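You operate a simulated robot arm through the tools that you are given. There is no shell and no other tool.

You are at the controls of a simulated robot arm. One attempt, no reset.

Task
Fit the yellow notched plate and run the blue bench at LOW.
Fine: the purple plate goes from the channel into the rack; start the pump with the wheel at SHUT.
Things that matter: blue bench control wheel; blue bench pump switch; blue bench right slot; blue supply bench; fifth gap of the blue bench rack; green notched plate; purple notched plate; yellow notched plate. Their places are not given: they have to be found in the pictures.

It is judged by the outcome, as a careful person would: the job done as asked, and still so three seconds after it is handed in. It fails if anything else is knocked over, pushed out of place, dropped, spilled or broken.

Robot
A 6-joint arm with a three-finger gripper, fixed in place. Base frame: the origin is at the foot of the arm, x ahead of it, y to its left, z up. Units: m, degrees, N and s.
Its first joint turns from -166.0 to 166.0 degrees. Payload 4.89 kg.
Tool frame: the origin (TCP) lies between the finger pads and is the grasp point; the fingertips stand 0.03 m ahead of it; z points along the fingers, y is the line along which they close. The gripper opens to 0.164 m. The gripper's body begins 0.125 m behind the TCP.
Orientation is that of the tool frame in the base frame, as a unit quaternion [w, x, y, z]. With the fingers straight down and closing along the base's y, the tool's x points along the base's -x, its y along +y and its z along -z.

Tools
- The arm moves only by the tool send_rows. Its argument "steps" is a list of rows, each an object (a shift or turn left out is 0, a gripper value left out holds the last) with "slide": the shift along the tool's x, y, z in units of 150 mm (1.0 is 150 mm), a list of three; "rotation": the turn, a rotation vector about the tool's x, y, z in units of 180 degrees (1.0 is 180 degrees), a list of three; "claw": the closure in counts, from 0 (fully open) to 255 (shut). In form: [{"slide": [x, y, z], "rotation": [wx, wy, wz], "claw": claw}, ...]. A call has 1 to 20 rows; each row is the pose to reach, as a shift and turn from the pose commanded when the call began, along the tool's axes at that moment. A call with a number of a shift or a turn outside -1 to 1 is refused whole. A row lasts 0.2 s, in which the tool goes at most 0.05 m and 8.6 degrees; a call with a longer step from one row to the next is refused whole, and so is a gripper value outside its range. Where a pose cannot be reached the arm comes as near as it can. A force on the tool above 40 N (or 10 N above the force at the start of the call, whichever is more), or a blocked arm, ends the call early, and 0.2 s more pass. Each finger travels about 0.108 m/s and halts on what it meets, pressing with about 24 N; the grip force reading is that of the motor and also rises with nothing between the fingers. The clock runs only during rows and for 0.2 s after the last one: add rows that repeat a pose to give the fingers time. It gives the time, the measured TCP pose, the force on the tool (base axes), the opening and the grip force at its end, in the units of the frame above (readings bear some noise), with the torque about the TCP (base axes, N m) and any sound that the robot's microphone picked up.
- Cameras (640 x 400 px; columns grow to the right, rows downward): "scene" is fixed at [0.0506, -0.5011, 1.4849]; the picture's right is [0.62, -0.79, 0.00], its down [-0.45, -0.35, -0.82] and it looks along [0.65, 0.51, -0.57] (base axes); focal length 258 px, centre (320, 200). "wrist" rides on the gripper at [0.076, -0.002, -0.152] in the tool frame; the picture's right is [0.02, 1.00, 0.00], its down [-0.88, 0.02, -0.47] and it looks along [-0.47, 0.01, 0.88] (tool axes); focal length 247 px, centre (320, 200).
- grab_frame(camera): a new picture of that camera. It takes no simulated time.
- move_column(by): slides the trunk up (or, below 0, down) by that many m; the arm rides with it, the base frame stays. It gives what a move gives, with no picture.
- pixel_to_xyz(camera, pixels): there is no depth. For up to 12 entries [column, row, z] of the newest picture of that camera ("zoom" is the newest enlarged one), the place [x, y] in the base frame at which the ray of that pixel passes the height z, good to about 0.003 m. It takes no simulated time.
- zoom(camera, box): a new picture of the part [left, top, right, bottom] of that camera's present view, enlarged. It takes no simulated time.
- job_done(): hands the job in; it is judged then, once.

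Open the gripper and draw the arm clear of the work before you hand the job in, unless the task says otherwise.

The tools are called after ">>>" by a JSON object that holds its "name" and its "arguments". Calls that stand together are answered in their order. send_rows: Moves the arm, as the interface text tells. Its arguments: {"type":"object","properties":{"steps":{"type":"array","items":{"type":"object","properties":{"slide":{"type":"array","items":{"type":"number"}},"rotation":{"type":"array","items":{"type":"number"}},"claw":{"type":"number"}}}}},"required":["steps"]} The other tools are called the same way: move_column (by) slides the trunk up or down; grab_frame (camera) takes a picture; pixel_to_xyz (camera, pixels) gives the place at which the rays of pixels pass given heights; zoom (camera, box) takes an enlarged picture of a part of a camera's view; job_done () hands the job in.

At the start:

```text
t: 0.0
tool_pos: [0.5333, 0.12, 1.3517]
tcp_rot: [0.0, 0.0, 1.0, 0.0]
force: [-0.4, 0.4, -0.9]
moment: [0.0, 0.0, 0.0]
grip_width: 0.164
grasp_force: 0.0
trunk travel left (down, up): [-0.175, 0.215]
```

scene: 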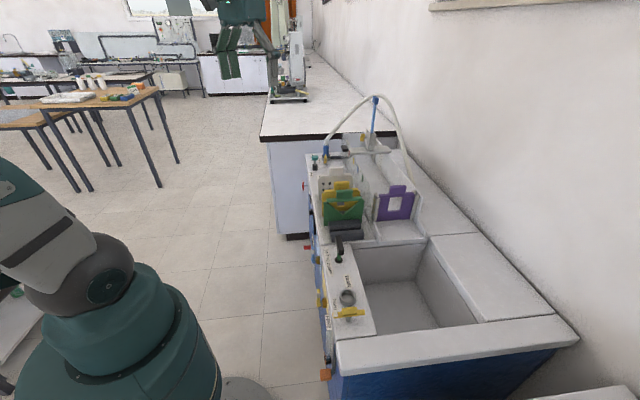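
wrist: 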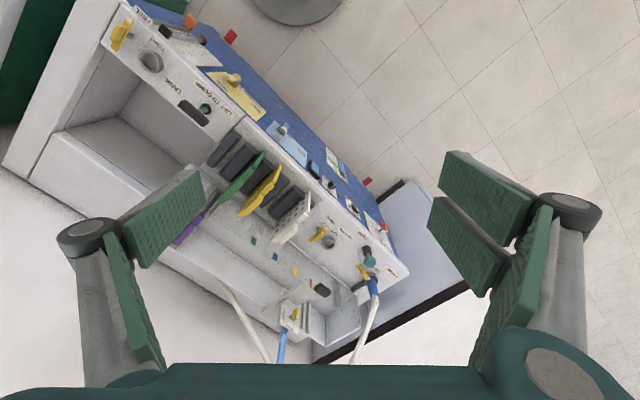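

The scene shows a blue bench with a basin, a rack with green/yellow plates near (343,205) and a purple plate at (395,203). I zoom in on both views to read the labels.

>>> {"name": "zoom", "arguments": {"camera": "scene", "box": [290, 140, 450, 240]}}

>>> {"name": "zoom", "arguments": {"camera": "scene", "box": [290, 230, 450, 330]}}

>>> {"name": "zoom", "arguments": {"camera": "wrist", "box": [180, 120, 400, 260]}}

>>> {"name": "zoom", "arguments": {"camera": "wrist", "box": [90, 0, 310, 140]}}

>>> {"name": "zoom", "arguments": {"camera": "wrist", "box": [240, 200, 420, 320]}}

```text
4.00 times, centred on (370, 190) of scene
```

zoom: 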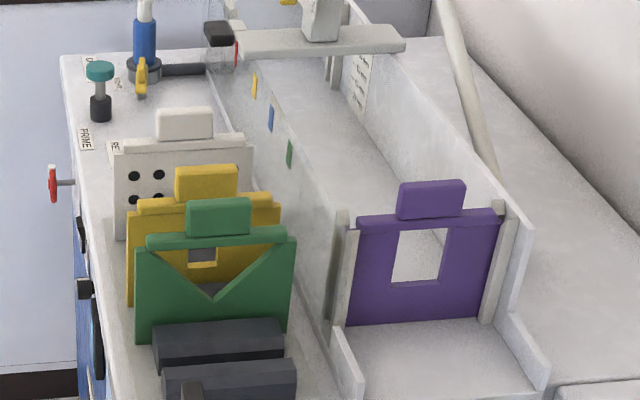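

```text
4.00 times, centred on (370, 280) of scene
```

zoom: 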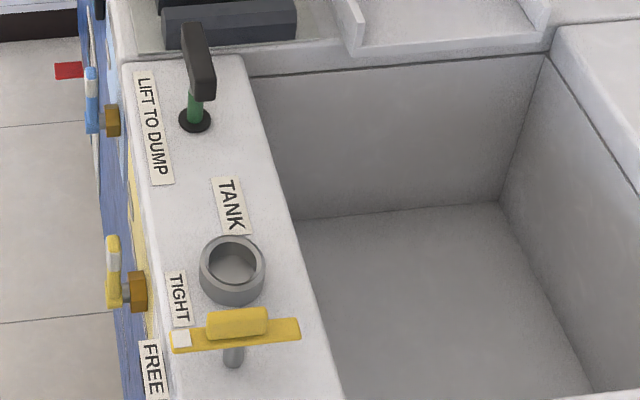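

```text
2.86 times, centred on (290, 190) of wrist
```

zoom: 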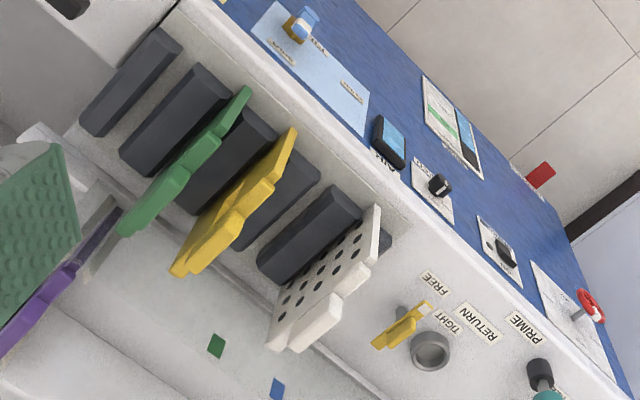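

```text
2.86 times, centred on (200, 70) of wrist
```

zoom: 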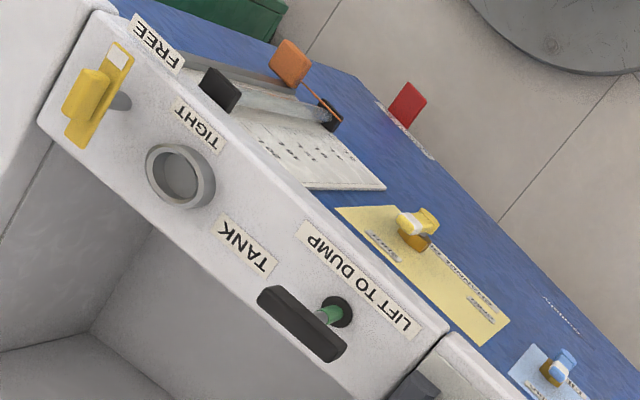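

```text
3.33 times, centred on (330, 260) of wrist
```

zoom: 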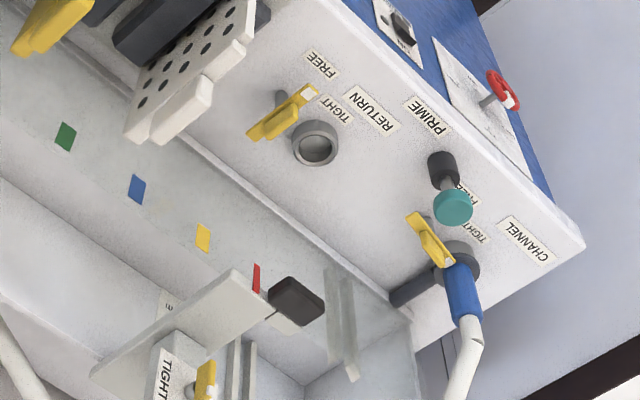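

I need the bench's height, so I triangulate the TANK socket, the purple plate and the wheel from both views. TANK is at about scene (348,296) and wrist (153,61).

>>> {"name": "pixel_to_xyz", "arguments": {"camera": "scene", "pixels": [[348, 296, 0.7], [348, 296, 0.8], [348, 296, 0.9], [348, 296, 1.0], [315, 159, 0.8], [315, 159, 0.9], [315, 159, 1.0]]}}

>>> {"name": "pixel_to_xyz", "arguments": {"camera": "wrist", "pixels": [[153, 61, 0.7], [153, 61, 0.8], [153, 61, 0.9], [153, 61, 1.0], [366, 262, 0.8], [366, 262, 0.9], [366, 262, 1.0]]}}

```text
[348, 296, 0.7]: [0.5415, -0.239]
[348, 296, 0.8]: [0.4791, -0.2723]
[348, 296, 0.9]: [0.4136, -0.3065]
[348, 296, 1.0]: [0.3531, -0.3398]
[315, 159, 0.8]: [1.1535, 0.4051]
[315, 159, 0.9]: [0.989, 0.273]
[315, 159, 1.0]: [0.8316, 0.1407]
```

```text
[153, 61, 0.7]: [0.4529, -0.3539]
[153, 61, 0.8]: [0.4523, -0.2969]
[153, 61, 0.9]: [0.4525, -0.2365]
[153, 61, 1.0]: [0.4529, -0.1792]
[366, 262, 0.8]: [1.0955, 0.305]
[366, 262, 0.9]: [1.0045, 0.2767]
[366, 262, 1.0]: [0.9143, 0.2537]
```

The bench top is at about z 0.84 and the bench runs at roughly 45° to the base axes. I triangulate the plate tabs the same way before moving closer.

>>> {"name": "pixel_to_xyz", "arguments": {"camera": "scene", "pixels": [[344.5, 194, 0.9], [344.5, 194, 1.0], [344.5, 194, 1.1], [398, 190, 0.9], [398, 190, 1.0], [302, 186, 0.7], [302, 186, 0.8]]}}

>>> {"name": "pixel_to_xyz", "arguments": {"camera": "wrist", "pixels": [[229, 193, 0.9], [229, 193, 1.0], [229, 193, 1.1], [185, 238, 0.9], [185, 238, 1.0], [385, 228, 0.7], [385, 228, 0.8]]}}

```text
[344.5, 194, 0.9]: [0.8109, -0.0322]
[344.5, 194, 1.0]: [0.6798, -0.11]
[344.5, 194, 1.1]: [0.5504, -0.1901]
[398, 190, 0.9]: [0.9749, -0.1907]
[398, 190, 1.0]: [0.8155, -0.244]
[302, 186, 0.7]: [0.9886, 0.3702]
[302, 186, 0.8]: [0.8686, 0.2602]
```

```text
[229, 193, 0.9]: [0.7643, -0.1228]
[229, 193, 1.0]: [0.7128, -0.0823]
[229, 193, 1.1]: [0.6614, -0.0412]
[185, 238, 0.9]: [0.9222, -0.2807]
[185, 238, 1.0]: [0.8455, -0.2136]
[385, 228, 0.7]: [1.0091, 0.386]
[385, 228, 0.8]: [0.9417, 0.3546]
```

I turn the tool 45° so the fingers close along the bench's length, and move closer above the rack (about (0.645, 0.066, 1.2)), well clear of the plate tops at about z 1.0.

>>> {"name": "send_rows", "arguments": {"steps": [{"slide": [-0.12, -0.06, 0.16], "rotation": [0, 0, 0.042], "claw": 0}, {"slide": [-0.24, -0.12, 0.33], "rotation": [0, 0, 0.084]}, {"slide": [-0.36, -0.18, 0.5], "rotation": [0, 0, 0.126]}, {"slide": [-0.48, -0.24, 0.66], "rotation": [0, 0, 0.168]}, {"slide": [-0.6, -0.3, 0.83], "rotation": [0, 0, 0.21]}, {"slide": [-0.73, -0.36, 1.0], "rotation": [0, 0, 0.25]}, {"slide": [-0.73, -0.36, 1.0], "rotation": [0, 0, 0.25]}]}}

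>>> {"name": "grab_frame", "arguments": {"camera": "wrist"}}

```text
t: 1.6
tool_pos: [0.6421, 0.0655, 1.2037]
tcp_rot: [-0.001, 0.383, 0.924, -0.001]
force: [0.7, -0.8, -0.1]
moment: [0.02, 0.08, -0.01]
grip_width: 0.1642
grasp_force: 0.0
trunk travel left (down, up): [-0.175, 0.215]
```

```text
taken
```

wrist: 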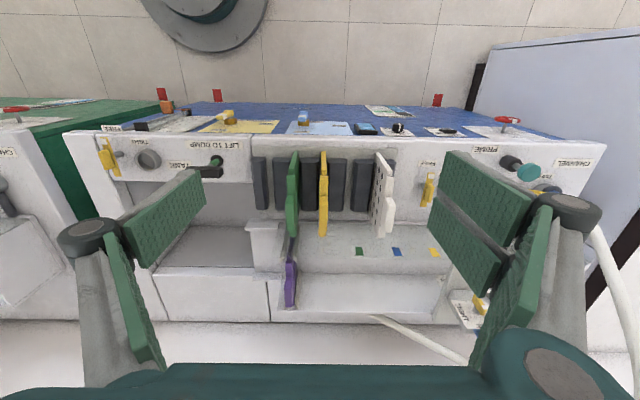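

The view is well aligned: the rack is at columns 255–395 and rows 150–235, the front panel lies at rows 105–140, and there is a green bench to the side. I zoom in on the details.

>>> {"name": "zoom", "arguments": {"camera": "wrist", "box": [240, 130, 440, 255]}}

>>> {"name": "zoom", "arguments": {"camera": "wrist", "box": [280, 80, 460, 160]}}

>>> {"name": "zoom", "arguments": {"camera": "wrist", "box": [430, 90, 610, 200]}}

>>> {"name": "zoom", "arguments": {"camera": "wrist", "box": [90, 80, 290, 200]}}

>>> {"name": "zoom", "arguments": {"camera": "wrist", "box": [240, 210, 500, 350]}}

```text
3.20 times, centred on (340, 192) of wrist
```

zoom: 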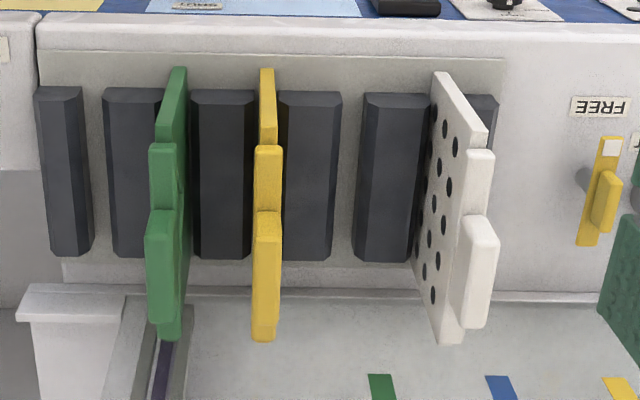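

```text
3.56 times, centred on (370, 120) of wrist
```

zoom: 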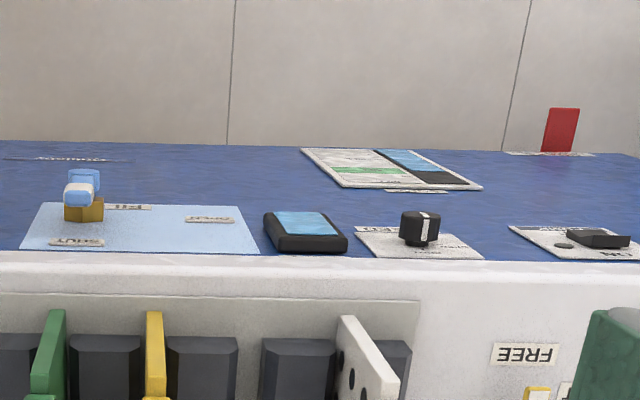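

```text
3.56 times, centred on (520, 145) of wrist
```

zoom: 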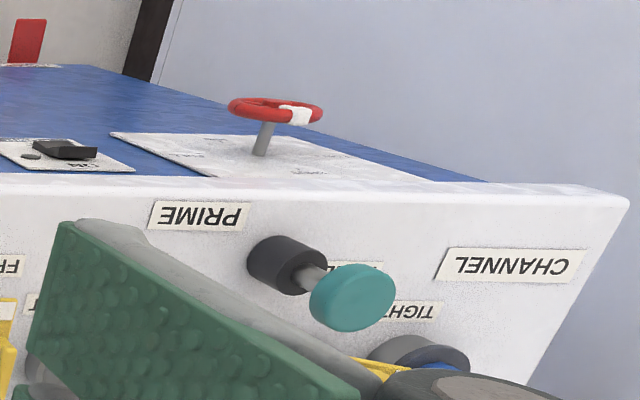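

```text
3.20 times, centred on (190, 140) of wrist
```

zoom: 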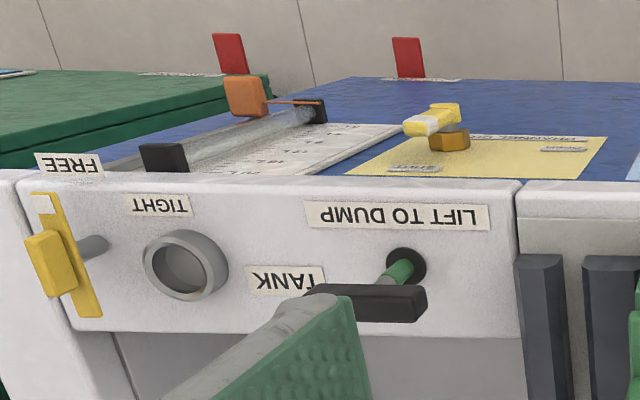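

```text
2.46 times, centred on (370, 280) of wrist
```

zoom: 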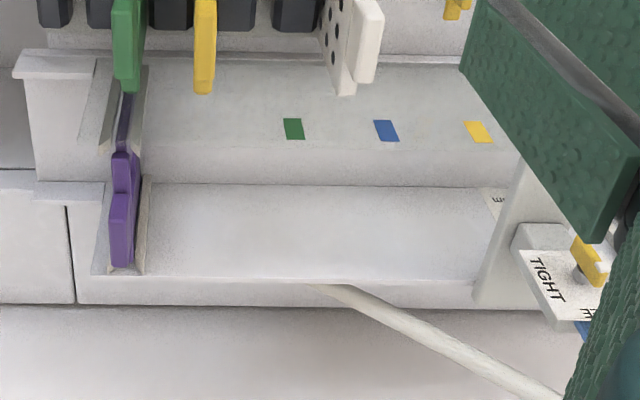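

The rack has six bars and five gaps. Read from the operator's side, the gaps hold white, nothing, yellow, green and nothing, so the fifth gap by the basin is empty. Next I pull back from the bench and tilt the camera up to see the front panel.

>>> {"name": "send_rows", "arguments": {"steps": [{"slide": [0.16, 0.16, 0], "rotation": [0, -0.04, 0]}, {"slide": [0.33, 0.33, 0], "rotation": [0, -0.08, 0]}, {"slide": [0.5, 0.5, 0], "rotation": [0, -0.12, 0]}, {"slide": [0.66, 0.66, 0], "rotation": [0, -0.16, 0]}, {"slide": [0.83, 0.83, 0], "rotation": [0, -0.2, 0]}, {"slide": [1.0, 1.0, 0], "rotation": [0, -0.233, 0]}, {"slide": [1.0, 1.0, 0], "rotation": [0, -0.233, 0]}]}}

>>> {"name": "grab_frame", "arguments": {"camera": "wrist"}}

```text
t: 3.2
tool_pos: [0.6423, 0.2797, 1.2022]
tcp_rot: [0.332, 0.357, 0.862, -0.137]
force: [0.5, 0.6, 0.4]
moment: [-0.04, 0.05, -0.07]
grip_width: 0.164
grasp_force: 0.0
trunk travel left (down, up): [-0.175, 0.215]
```

```text
taken
```

wrist: 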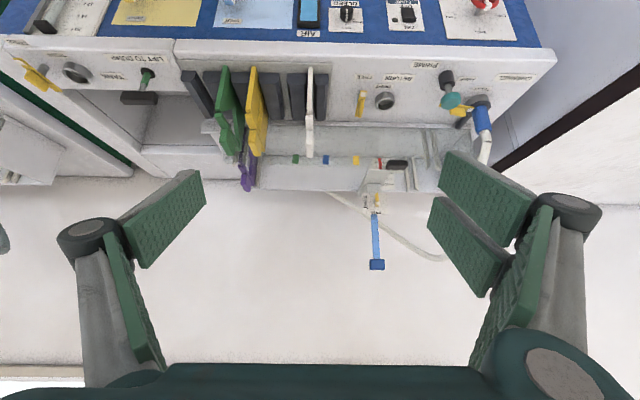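

I continue lowering and backing away to see the panel face on.

>>> {"name": "send_rows", "arguments": {"steps": [{"slide": [0.25, 0, 0.18]}, {"slide": [0.5, 0, 0.36]}, {"slide": [0.75, 0, 0.54]}, {"slide": [1.0, 0, 0.71]}, {"slide": [1.0, 0, 0.71]}]}}

>>> {"name": "grab_frame", "arguments": {"camera": "wrist"}}

```text
t: 4.4
tool_pos: [0.6135, 0.309, 1.0238]
tcp_rot: [0.33, 0.357, 0.863, -0.136]
force: [-0.1, 0.3, -1.2]
moment: [-0.07, 0.04, -0.08]
grip_width: 0.1639
grasp_force: 0.0
trunk travel left (down, up): [-0.175, 0.215]
```

```text
taken
```

wrist: 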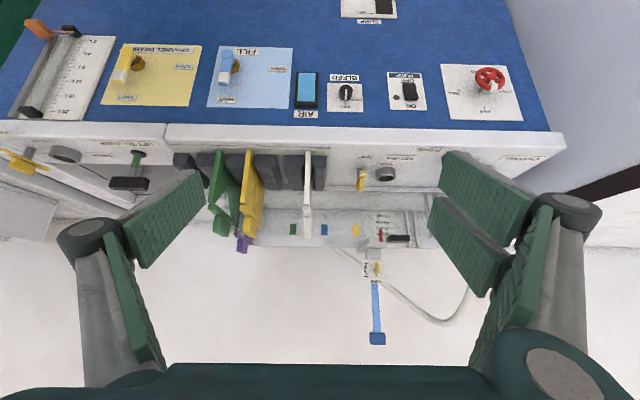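

>>> {"name": "zoom", "arguments": {"camera": "wrist", "box": [380, 40, 540, 140]}}

>>> {"name": "zoom", "arguments": {"camera": "wrist", "box": [200, 30, 380, 140]}}

>>> {"name": "zoom", "arguments": {"camera": "wrist", "box": [0, 0, 220, 140]}}

>>> {"name": "zoom", "arguments": {"camera": "wrist", "box": [320, 0, 420, 60]}}

>>> {"name": "zoom", "arguments": {"camera": "wrist", "box": [330, 140, 490, 240]}}

```text
4.00 times, centred on (460, 90) of wrist
```

zoom: 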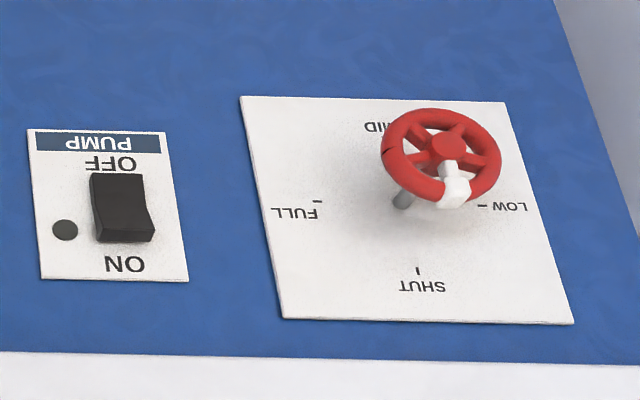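

```text
3.56 times, centred on (290, 85) of wrist
```

zoom: 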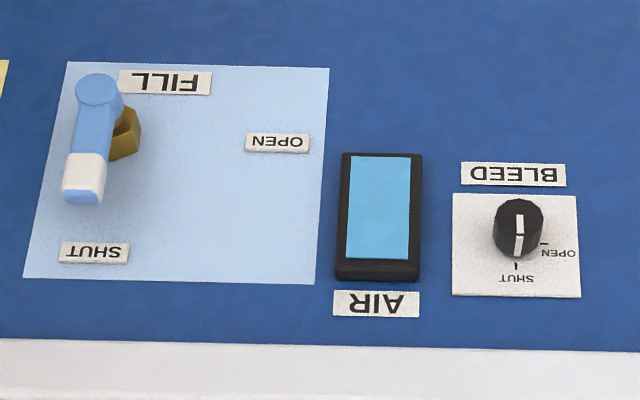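

```text
2.86 times, centred on (110, 70) of wrist
```

zoom: 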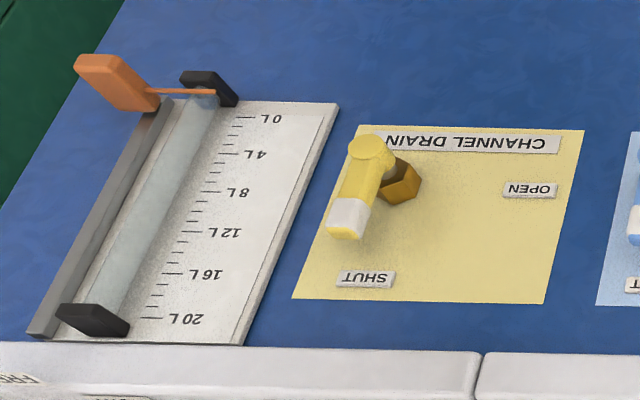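

```text
6.40 times, centred on (370, 30) of wrist
```

zoom: 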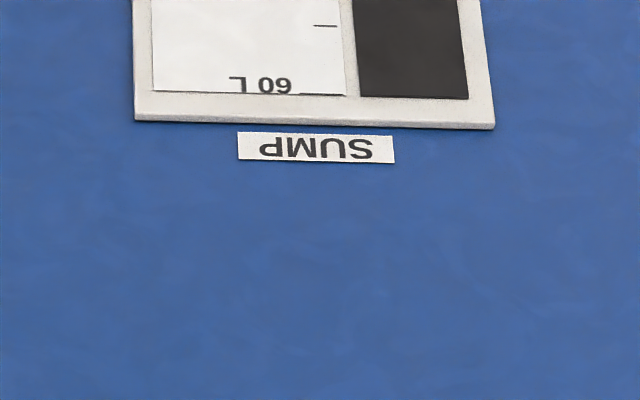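

```text
4.00 times, centred on (410, 190) of wrist
```

zoom: 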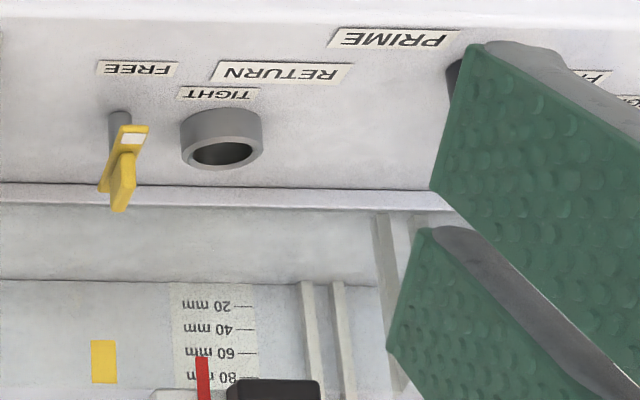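

The panel is clear now. The PUMP rocker is at (408,90) with its ON side physically uppermost and the lamp dark, and the wheel at (490,80) has its white spoke toward SHUT. I'll do the plates first, so I go back up over the rack and slot to measure them.

>>> {"name": "send_rows", "arguments": {"steps": [{"slide": [-0.25, 0, -0.18], "rotation": [0, 0.04, 0]}, {"slide": [-0.5, 0, -0.36], "rotation": [0, 0.08, 0]}, {"slide": [-0.75, 0, -0.54], "rotation": [0, 0.12, 0]}, {"slide": [-1.0, 0, -0.71], "rotation": [0, 0.16, 0]}, {"slide": [-1.0, 0, -0.71], "rotation": [0, 0.2, 0]}, {"slide": [-1.0, 0, -0.71], "rotation": [0, 0.233, 0]}, {"slide": [-1.0, 0, -0.71], "rotation": [0, 0.233, 0]}]}}

>>> {"name": "send_rows", "arguments": {"steps": [{"slide": [-0.2, -0.2, 0]}, {"slide": [-0.4, -0.4, 0]}, {"slide": [-0.6, -0.6, 0]}, {"slide": [-0.8, -0.8, 0]}, {"slide": [-1.0, -1.0, 0]}]}}

>>> {"name": "send_rows", "arguments": {"steps": [{"slide": [-0.2, -0.15, 0.08]}, {"slide": [-0.4, -0.3, 0.16]}, {"slide": [-0.6, -0.45, 0.25]}, {"slide": [-0.8, -0.6, 0.33]}, {"slide": [-0.8, -0.6, 0.33]}]}}

>>> {"name": "grab_frame", "arguments": {"camera": "wrist"}}

```text
t: 6.0
tool_pos: [0.6429, 0.278, 1.2024]
tcp_rot: [-0.001, 0.383, 0.924, 0.001]
force: [0.3, 0.1, -0.1]
moment: [0.0, 0.08, 0.02]
grip_width: 0.1641
grasp_force: 0.0
trunk travel left (down, up): [-0.175, 0.215]
```

```text
t: 7.2
tool_pos: [0.6412, 0.0653, 1.1984]
tcp_rot: [0.0, 0.383, 0.924, -0.001]
force: [0.7, 1.0, 0.0]
moment: [-0.19, 0.0, -0.01]
grip_width: 0.164
grasp_force: 0.1
trunk travel left (down, up): [-0.175, 0.215]
```

```text
t: 8.4
tool_pos: [0.6631, -0.0851, 1.1522]
tcp_rot: [0.0, 0.383, 0.924, -0.001]
force: [0.5, 0.2, -0.2]
moment: [0.03, 0.04, -0.04]
grip_width: 0.1642
grasp_force: 0.1
trunk travel left (down, up): [-0.175, 0.215]
```

```text
taken
```

wrist: 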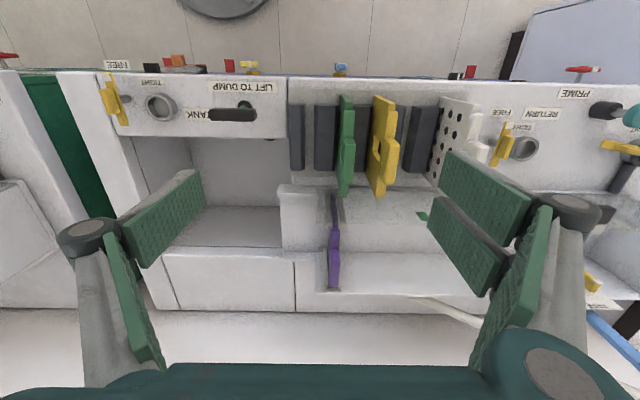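

The rack and slot are now nearly edge-on, so I zoom in to measure them.

>>> {"name": "zoom", "arguments": {"camera": "wrist", "box": [280, 80, 440, 180]}}

>>> {"name": "zoom", "arguments": {"camera": "wrist", "box": [270, 170, 430, 300]}}

```text
4.00 times, centred on (360, 130) of wrist
```

zoom: 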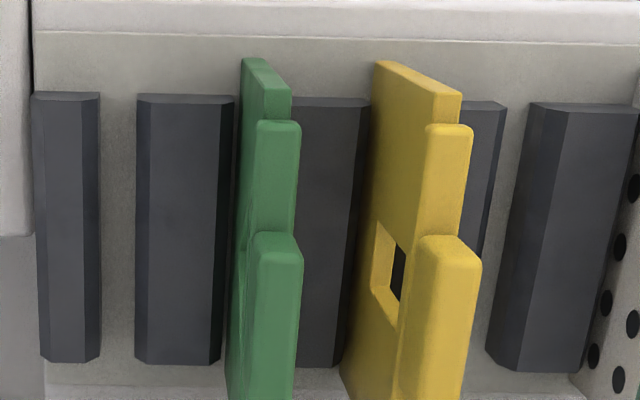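

```text
3.08 times, centred on (350, 235) of wrist
```

zoom: 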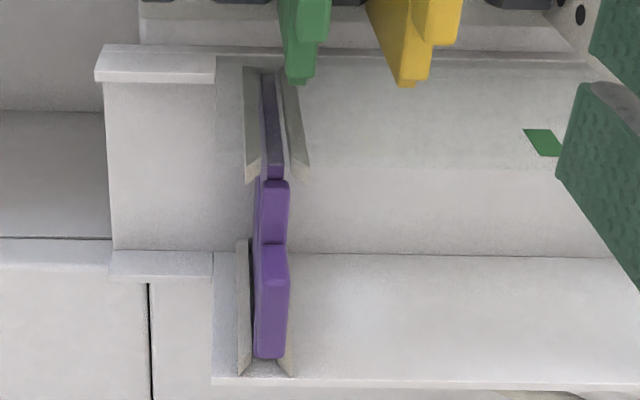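

I query the positions of the purple tab, yellow tab, green tab and fifth gap at candidate heights.

>>> {"name": "pixel_to_xyz", "arguments": {"camera": "wrist", "pixels": [[334.3, 251, 0.98], [334.3, 286, 0.98], [348.5, 140, 0.98], [348.5, 190, 0.98], [309.5, 105, 0.84], [309.5, 170, 0.84], [390, 140, 0.98], [385, 190, 0.98], [297, 104, 0.85], [297, 170, 0.85]]}}

```text
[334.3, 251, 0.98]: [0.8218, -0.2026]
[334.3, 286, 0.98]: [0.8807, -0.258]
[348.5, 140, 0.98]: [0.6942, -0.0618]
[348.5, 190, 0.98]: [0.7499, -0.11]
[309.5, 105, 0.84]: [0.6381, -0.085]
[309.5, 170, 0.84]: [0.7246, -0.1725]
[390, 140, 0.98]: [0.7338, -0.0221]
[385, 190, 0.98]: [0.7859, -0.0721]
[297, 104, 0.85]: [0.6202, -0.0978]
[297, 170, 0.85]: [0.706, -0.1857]
```

I move the camera to the purple plate's line (u≈0.44) and closer, to measure its tab and rails.

>>> {"name": "send_rows", "arguments": {"steps": [{"slide": [-0.25, 0.05, 0]}, {"slide": [-0.5, 0.11, 0]}, {"slide": [-0.75, 0.17, 0]}, {"slide": [-1.0, 0.22, 0]}, {"slide": [-1.0, 0.22, 0]}]}}

>>> {"name": "grab_frame", "arguments": {"camera": "wrist"}}

>>> {"name": "zoom", "arguments": {"camera": "wrist", "box": [240, 100, 400, 200]}}

>>> {"name": "zoom", "arguments": {"camera": "wrist", "box": [240, 160, 400, 260]}}

```text
t: 9.6
tool_pos: [0.7949, -0.166, 1.152]
tcp_rot: [0.0, 0.383, 0.924, 0.0]
force: [1.3, -0.6, -0.2]
moment: [0.05, 0.09, -0.02]
grip_width: 0.1643
grasp_force: 0.2
trunk travel left (down, up): [-0.175, 0.215]
```

```text
taken
```

wrist: 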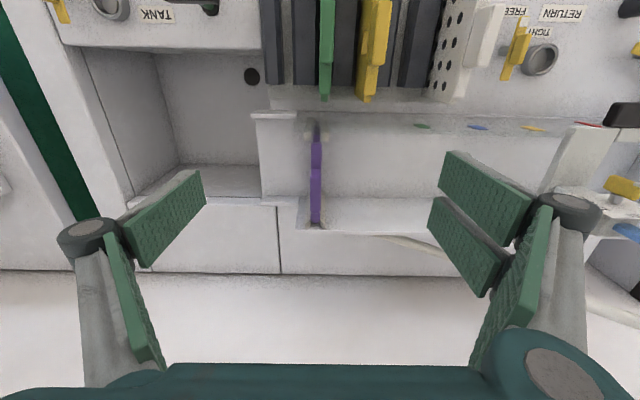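

```text
4.00 times, centred on (320, 150) of wrist
```

zoom: 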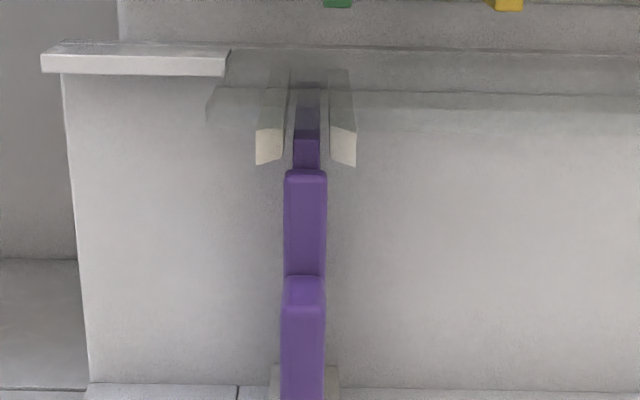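

```text
4.00 times, centred on (320, 210) of wrist
```

zoom: 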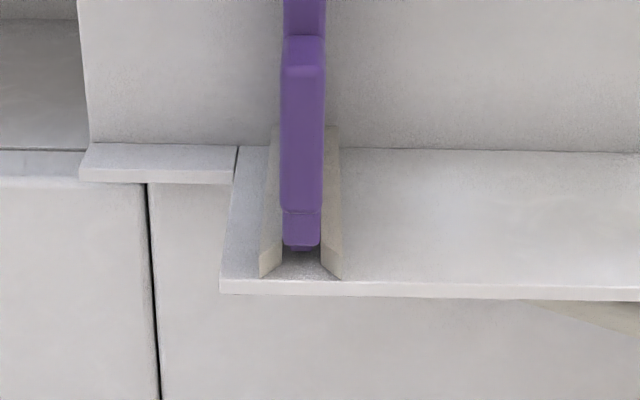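

The purple tab's top is at z≈0.994, spanning v≈0.73–0.79 at columns 310–321. I query its exact axis and the rails.

>>> {"name": "pixel_to_xyz", "arguments": {"camera": "wrist", "pixels": [[316.0, 176, 0.994], [315.4, 213, 0.994], [316.3, 145, 0.967], [307, 141, 0.95], [326, 141, 0.95]]}}

```text
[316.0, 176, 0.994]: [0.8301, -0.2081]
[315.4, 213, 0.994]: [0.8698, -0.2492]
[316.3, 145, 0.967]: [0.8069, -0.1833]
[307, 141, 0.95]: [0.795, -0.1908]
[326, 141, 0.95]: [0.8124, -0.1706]
```

I half close the fingers (about 60 mm) and move over the purple tab at (u 0.440, v 0.763), stopping just above it to check alignment.

>>> {"name": "send_rows", "arguments": {"steps": [{"slide": [-0.18, -0.01, 0], "claw": 60}, {"slide": [-0.37, -0.02, 0], "claw": 120}, {"slide": [-0.554, -0.031, 0], "claw": 162}, {"slide": [-0.554, -0.031, 0.25], "claw": 162}, {"slide": [-0.554, -0.031, 0.45], "claw": 162}, {"slide": [-0.554, -0.031, 0.6], "claw": 162}, {"slide": [-0.554, -0.031, 0.6], "claw": 162}]}}

>>> {"name": "grab_frame", "arguments": {"camera": "wrist"}}

>>> {"name": "zoom", "arguments": {"camera": "scene", "box": [320, 130, 480, 230]}}

```text
t: 11.2
tool_pos: [0.8477, -0.2258, 1.0619]
tcp_rot: [0.0, 0.382, 0.924, 0.0]
force: [0.1, -0.2, -0.2]
moment: [-0.01, 0.01, 0.0]
grip_width: 0.06
grasp_force: 0.1
trunk travel left (down, up): [-0.175, 0.215]
```

```text
taken
```

wrist: 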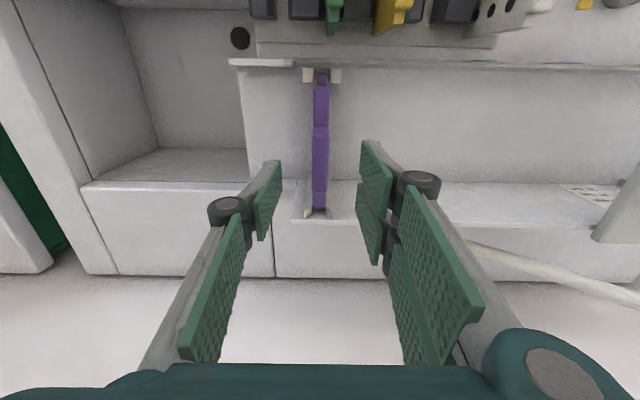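

```text
4.00 times, centred on (400, 180) of scene
```

zoom: 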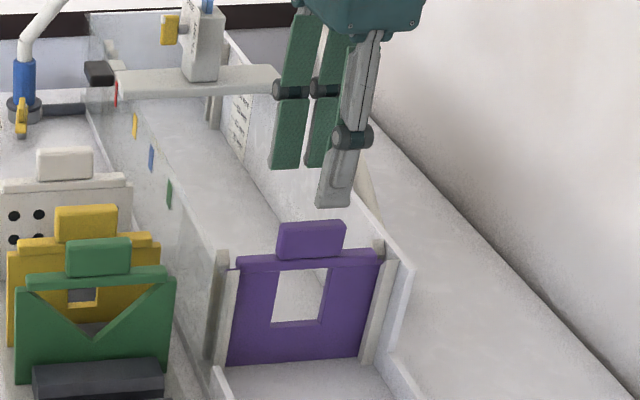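

The fingers straddle the purple tab (320,150) centrally. I descend to z≈0.985 and close on the tab.

>>> {"name": "send_rows", "arguments": {"steps": [{"slide": [-0.015, 0, 0.2]}, {"slide": [-0.015, 0, 0.35]}, {"slide": [-0.015, 0, 0.45]}, {"slide": [-0.015, 0, 0.513]}, {"slide": [-0.015, 0, 0.513]}]}}

>>> {"name": "grab_frame", "arguments": {"camera": "wrist"}}

>>> {"name": "zoom", "arguments": {"camera": "scene", "box": [340, 150, 460, 225]}}

```text
t: 12.4
tool_pos: [0.8509, -0.2289, 0.9861]
tcp_rot: [0.0, 0.382, 0.924, 0.0]
force: [-0.3, 0.1, -0.7]
moment: [0.01, 0.03, -0.01]
grip_width: 0.0597
grasp_force: 0.1
trunk travel left (down, up): [-0.175, 0.215]
```

```text
taken
```

wrist: 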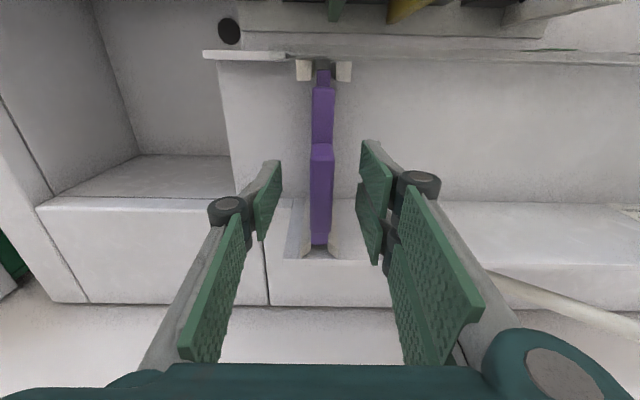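

```text
5.33 times, centred on (400, 188) of scene
```

zoom: 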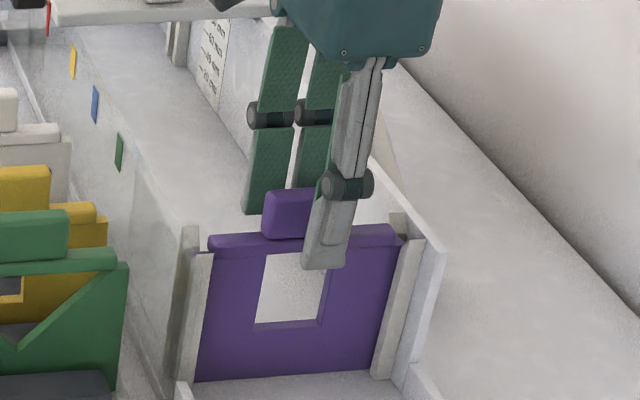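

The fingers are either side of the tab, and the apparent offset in the scene view fits the parallax. I close on it.

>>> {"name": "send_rows", "arguments": {"steps": [{"slide": [0, 0, 0], "claw": 200}, {"slide": [0, 0, 0], "claw": 255}, {"slide": [0, 0, 0], "claw": 255}, {"slide": [0, 0, 0], "claw": 255}]}}

>>> {"name": "grab_frame", "arguments": {"camera": "wrist"}}

```text
t: 13.4
tool_pos: [0.8507, -0.2292, 0.9854]
tcp_rot: [0.0, 0.383, 0.924, 0.001]
force: [0.0, 0.3, 0.2]
moment: [0.01, -0.02, 0.01]
grip_width: 0.0157
grasp_force: 24.1
trunk travel left (down, up): [-0.175, 0.215]
```

```text
taken
```

wrist: 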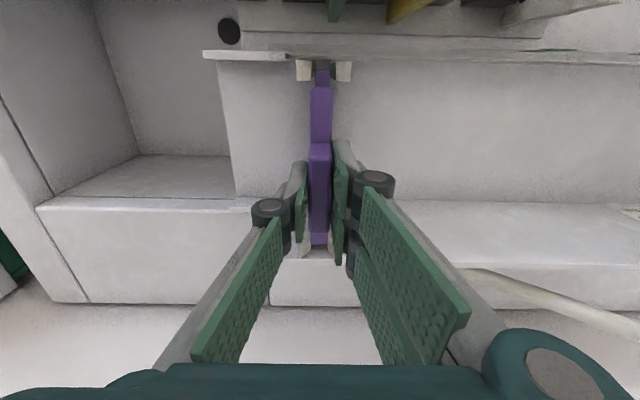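

The grip holds at 15.7 mm and 24 N. I lift straight up, slowly at first.

>>> {"name": "send_rows", "arguments": {"steps": [{"slide": [0, 0, -0.05]}, {"slide": [0, 0, -0.12]}, {"slide": [0, 0, -0.25]}, {"slide": [0, 0, -0.4]}, {"slide": [0, 0, -0.55]}, {"slide": [0, 0, -0.7]}, {"slide": [0, 0, -0.85]}, {"slide": [0, 0, -1.0]}, {"slide": [0, 0, -1.0]}]}}

>>> {"name": "grab_frame", "arguments": {"camera": "wrist"}}

>>> {"name": "grab_frame", "arguments": {"camera": "scene"}}

```text
t: 15.4
tool_pos: [0.85, -0.2294, 1.1383]
tcp_rot: [0.0, 0.383, 0.924, 0.0]
force: [0.1, 1.2, -2.9]
moment: [-0.02, -0.06, -0.01]
grip_width: 0.0161
grasp_force: 23.8
trunk travel left (down, up): [-0.175, 0.215]
```

```text
taken
```

wrist: 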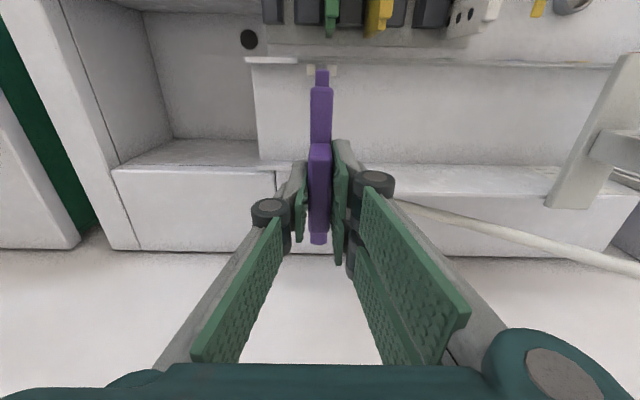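

```text
taken
```

scene: 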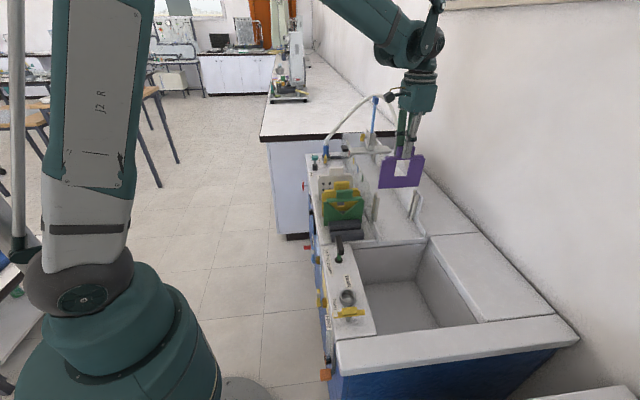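

The plate is free of the rails, with a weight reading of about 3 N. I zoom in on the scene to find its bottom edge and the slot.

>>> {"name": "zoom", "arguments": {"camera": "scene", "box": [310, 130, 470, 230]}}

>>> {"name": "pixel_to_xyz", "arguments": {"camera": "zoom", "pixels": [[276, 231, 0.98], [276, 231, 1.02], [445, 231, 0.98], [445, 231, 1.02]]}}

```text
4.00 times, centred on (390, 180) of scene
```

zoom: 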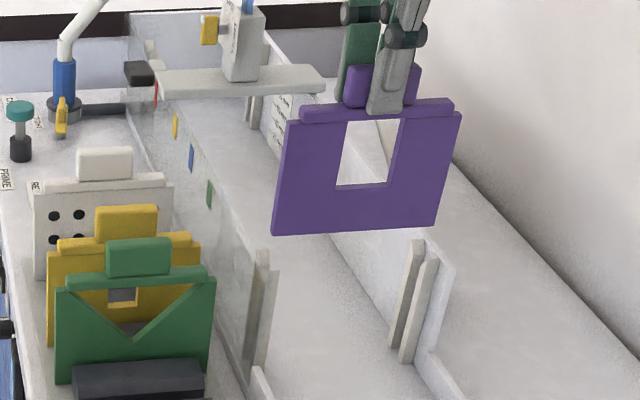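

```text
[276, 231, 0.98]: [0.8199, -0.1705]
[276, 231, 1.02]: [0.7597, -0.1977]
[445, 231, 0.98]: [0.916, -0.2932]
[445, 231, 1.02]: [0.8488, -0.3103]
```

The purple plate's bottom is about 0.148 m below the TCP. I use the same method in the scene view on the green plate, which is seated in the rack, to find the rack's seating height.

>>> {"name": "pixel_to_xyz", "arguments": {"camera": "zoom", "pixels": [[107, 246, 0.96], [107, 246, 1.0], [170, 244, 0.96], [170, 244, 1.0], [57, 290, 0.92], [57, 290, 0.96], [214, 279, 0.92], [214, 279, 0.96], [73, 365, 0.84], [73, 365, 0.88], [205, 360, 0.84], [205, 360, 0.88]]}}

```text
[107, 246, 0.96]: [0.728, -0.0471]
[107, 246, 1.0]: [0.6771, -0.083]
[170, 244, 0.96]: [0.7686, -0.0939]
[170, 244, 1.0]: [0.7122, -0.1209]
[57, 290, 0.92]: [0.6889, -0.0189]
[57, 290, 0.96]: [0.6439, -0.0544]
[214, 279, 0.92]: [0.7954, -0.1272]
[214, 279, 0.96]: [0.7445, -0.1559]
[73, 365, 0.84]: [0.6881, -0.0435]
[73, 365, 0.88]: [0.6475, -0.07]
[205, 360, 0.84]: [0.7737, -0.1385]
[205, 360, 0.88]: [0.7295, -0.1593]
```

Estimates: the fifth gap is at u≈0.392, the rack's plate centre at v≈0.571, and a seated plate would put the TCP at z≈0.976. I raise a little, shift sideways to the gap's line, then move over the rack.

>>> {"name": "send_rows", "arguments": {"steps": [{"slide": [0, 0, -0.13]}, {"slide": [0, 0, -0.27]}, {"slide": [0, -0.1, -0.27]}, {"slide": [0, -0.2, -0.27]}, {"slide": [0, -0.317, -0.27]}, {"slide": [0.12, -0.317, -0.27]}, {"slide": [0.27, -0.317, -0.27]}, {"slide": [0.45, -0.317, -0.27]}, {"slide": [0.6, -0.317, -0.27]}, {"slide": [0.75, -0.317, -0.27]}, {"slide": [0.9, -0.317, -0.27]}, {"slide": [1.0, -0.317, -0.27]}, {"slide": [1.0, -0.317, -0.27]}]}}

>>> {"name": "grab_frame", "arguments": {"camera": "wrist"}}

>>> {"name": "zoom", "arguments": {"camera": "wrist", "box": [240, 30, 400, 130]}}

```text
t: 18.2
tool_pos: [0.7115, -0.1561, 1.1754]
tcp_rot: [0.0, 0.383, 0.924, 0.0]
force: [-1.1, 0.1, -2.3]
moment: [0.0, -0.04, -0.03]
grip_width: 0.0158
grasp_force: 24.5
trunk travel left (down, up): [-0.175, 0.215]
```

```text
taken
```

wrist: 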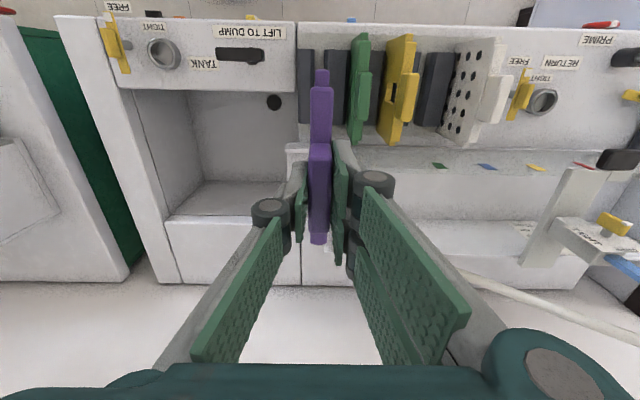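

```text
4.00 times, centred on (320, 80) of wrist
```

zoom: 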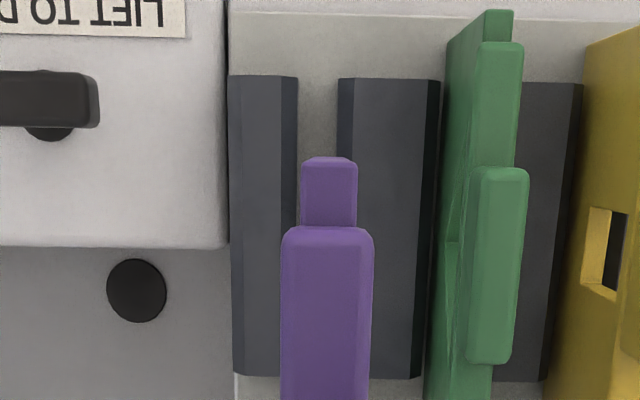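

The plate's edge is at zoom column 329 (rows 157–225), and the fifth gap's edges are at zoom columns 297 and 338. I check the gap centre with the calibrated tool.

>>> {"name": "pixel_to_xyz", "arguments": {"camera": "wrist", "pixels": [[314.25, 50, 0.85], [324.5, 50, 0.85], [314.25, 62, 0.85], [324.5, 62, 0.85], [322.25, 70, 1.027], [349.5, 95, 0.85], [385, 95, 0.85]]}}

```text
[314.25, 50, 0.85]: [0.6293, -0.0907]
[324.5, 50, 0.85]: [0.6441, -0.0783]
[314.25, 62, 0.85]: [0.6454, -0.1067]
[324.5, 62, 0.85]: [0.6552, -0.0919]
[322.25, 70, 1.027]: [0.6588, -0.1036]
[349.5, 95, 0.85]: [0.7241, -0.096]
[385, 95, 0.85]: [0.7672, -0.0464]
```

The gap centre is at u≈0.390 and the plate is at 0.3926. I correct by −2.7 mm, centre on the rack at v 0.572, and lower until the plate bottom is just above the bars.

>>> {"name": "send_rows", "arguments": {"steps": [{"slide": [0.14, -0.018, 0]}, {"slide": [0.277, -0.018, 0]}, {"slide": [0.277, -0.018, 0.25]}, {"slide": [0.277, -0.018, 0.5]}, {"slide": [0.277, -0.018, 0.75]}, {"slide": [0.277, -0.018, 0.9]}, {"slide": [0.277, -0.018, 0.9]}]}}

>>> {"name": "grab_frame", "arguments": {"camera": "wrist"}}

>>> {"name": "zoom", "arguments": {"camera": "wrist", "box": [240, 20, 400, 120]}}

>>> {"name": "zoom", "arguments": {"camera": "scene", "box": [290, 140, 450, 240]}}

```text
t: 19.8
tool_pos: [0.6791, -0.1302, 1.0406]
tcp_rot: [0.0, 0.383, 0.924, 0.0]
force: [0.0, 1.3, -2.0]
moment: [0.03, 0.06, -0.01]
grip_width: 0.0158
grasp_force: 23.1
trunk travel left (down, up): [-0.175, 0.215]
```

```text
taken
```

wrist: 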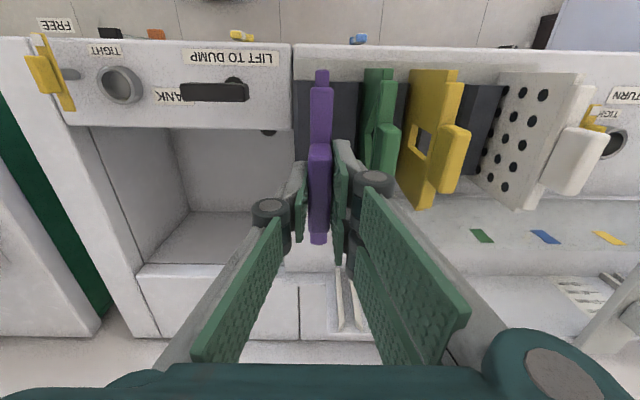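

```text
4.00 times, centred on (320, 70) of wrist
```

zoom: 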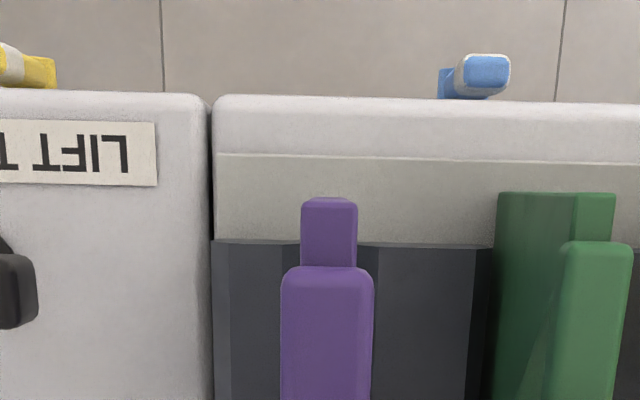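

```text
4.00 times, centred on (370, 190) of scene
```

zoom: 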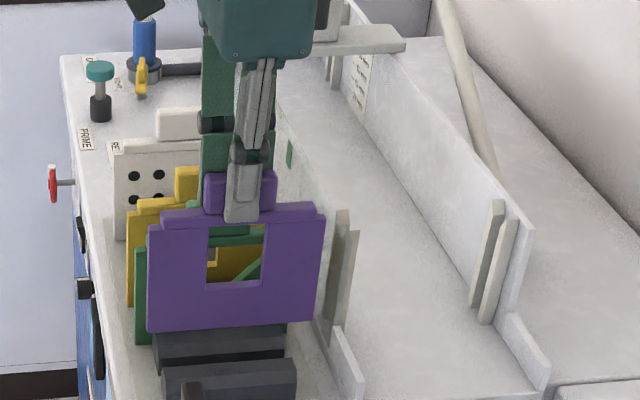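

The plate edge (zoom columns 302–356) lines up with the inferred gap (301–356). I lower slowly toward the seat, watching the force.

>>> {"name": "send_rows", "arguments": {"steps": [{"slide": [0, 0.003, 0.1]}, {"slide": [0, 0.003, 0.18]}, {"slide": [0, 0.003, 0.24]}, {"slide": [0, 0.003, 0.28]}, {"slide": [0, 0.003, 0.31]}, {"slide": [0, 0.003, 0.34]}, {"slide": [0, 0.003, 0.34]}]}}

>>> {"name": "zoom", "arguments": {"camera": "scene", "box": [290, 140, 450, 240]}}

>>> {"name": "zoom", "arguments": {"camera": "wrist", "box": [240, 20, 400, 120]}}

```text
t: 21.4
tool_pos: [0.6783, -0.1298, 0.9906]
tcp_rot: [0.0, 0.383, 0.924, 0.0]
force: [-0.1, 0.2, -2.3]
moment: [0.0, 0.03, 0.02]
grip_width: 0.0157
grasp_force: 24.3
trunk travel left (down, up): [-0.175, 0.215]
```

```text
4.00 times, centred on (370, 190) of scene
```

zoom: 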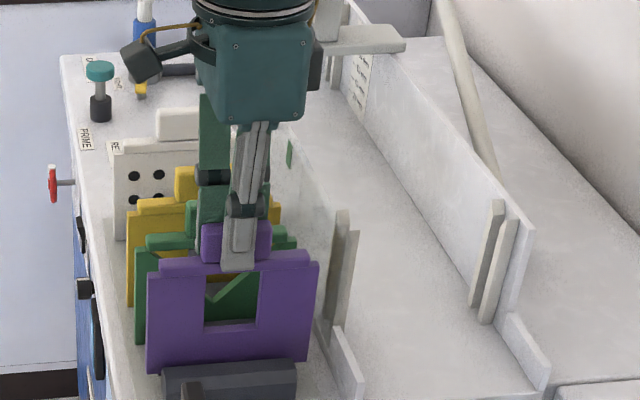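

```text
4.00 times, centred on (320, 70) of wrist
```

zoom: 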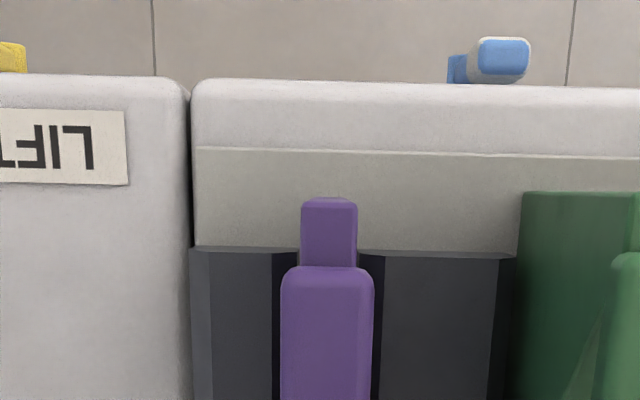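

The plate edge (302–356) sits between the bars (edges about 297 and 360) and shows no contact yet. I continue down in 2 mm steps.

>>> {"name": "send_rows", "arguments": {"steps": [{"slide": [0, 0, 0.015]}, {"slide": [0, 0, 0.03]}, {"slide": [0, 0, 0.045]}, {"slide": [0, 0, 0.06]}, {"slide": [0, 0, 0.07]}, {"slide": [0, 0, 0.07]}]}}

>>> {"name": "zoom", "arguments": {"camera": "scene", "box": [290, 140, 450, 240]}}

```text
t: 22.8
tool_pos: [0.6795, -0.1285, 0.9798]
tcp_rot: [0.001, 0.382, 0.924, 0.0]
force: [-0.8, 0.2, -2.2]
moment: [0.01, 0.0, -0.01]
grip_width: 0.0158
grasp_force: 24.2
trunk travel left (down, up): [-0.175, 0.215]
```

```text
4.00 times, centred on (370, 190) of scene
```

zoom: 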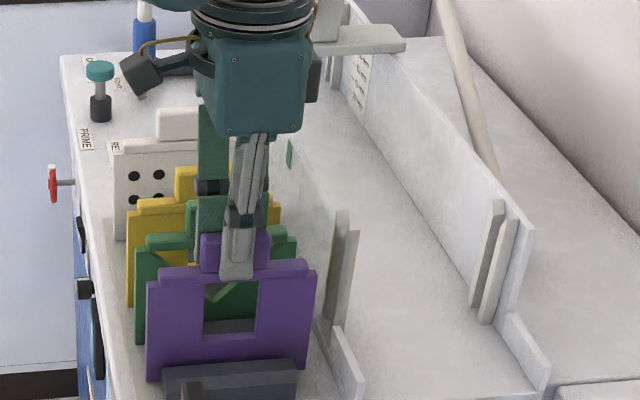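

Still no contact at z 0.980. I continue down slowly.

>>> {"name": "send_rows", "arguments": {"steps": [{"slide": [0, 0, 0.012]}, {"slide": [0, 0, 0.024]}, {"slide": [0, 0, 0.036]}, {"slide": [0, 0, 0.048]}, {"slide": [0, 0, 0.048]}]}}

```text
t: 24.0
tool_pos: [0.6792, -0.1283, 0.9743]
tcp_rot: [0.0, 0.383, 0.924, 0.0]
force: [2.0, -1.2, 25.7]
moment: [-0.07, -0.06, 0.01]
grip_width: 0.0155
grasp_force: 24.0
trunk travel left (down, up): [-0.175, 0.215]
```

The force rose to 26 N at z 0.974, which matches the expected seat. I ease off the press and open the fingers slightly so I don't touch the green plate.

>>> {"name": "send_rows", "arguments": {"steps": [{"slide": [0, 0, -0.012], "claw": 255}, {"slide": [0, 0, -0.012], "claw": 230}, {"slide": [0, 0, -0.012], "claw": 205}, {"slide": [0, 0, -0.012], "claw": 195}, {"slide": [0, 0, -0.012], "claw": 195}]}}

>>> {"name": "grab_frame", "arguments": {"camera": "wrist"}}

>>> {"name": "zoom", "arguments": {"camera": "scene", "box": [290, 140, 450, 240]}}

```text
t: 25.2
tool_pos: [0.6795, -0.1297, 0.9739]
tcp_rot: [0.001, 0.383, 0.924, 0.001]
force: [0.1, -0.3, -0.5]
moment: [-0.03, 0.0, 0.0]
grip_width: 0.0388
grasp_force: 0.1
trunk travel left (down, up): [-0.175, 0.215]
```

```text
taken
```

wrist: 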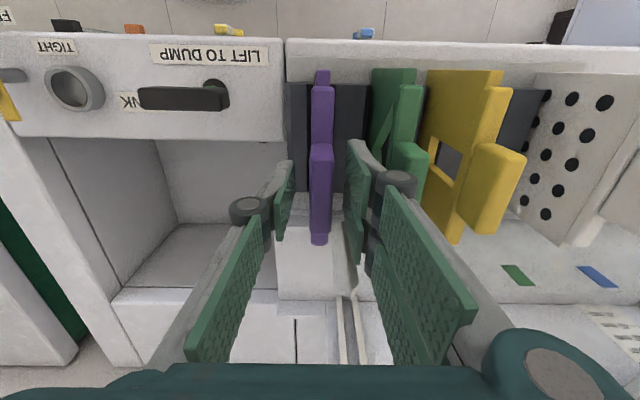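

```text
4.00 times, centred on (370, 190) of scene
```

zoom: 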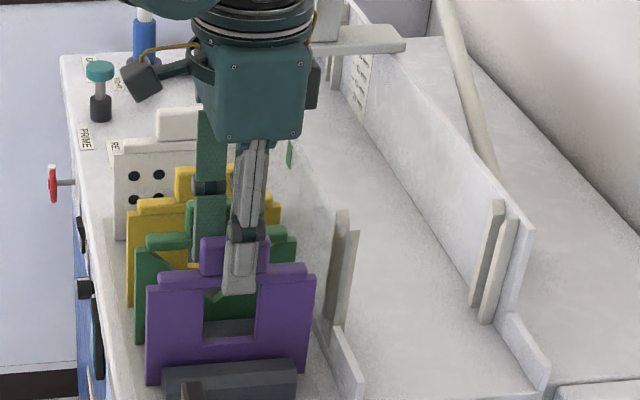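

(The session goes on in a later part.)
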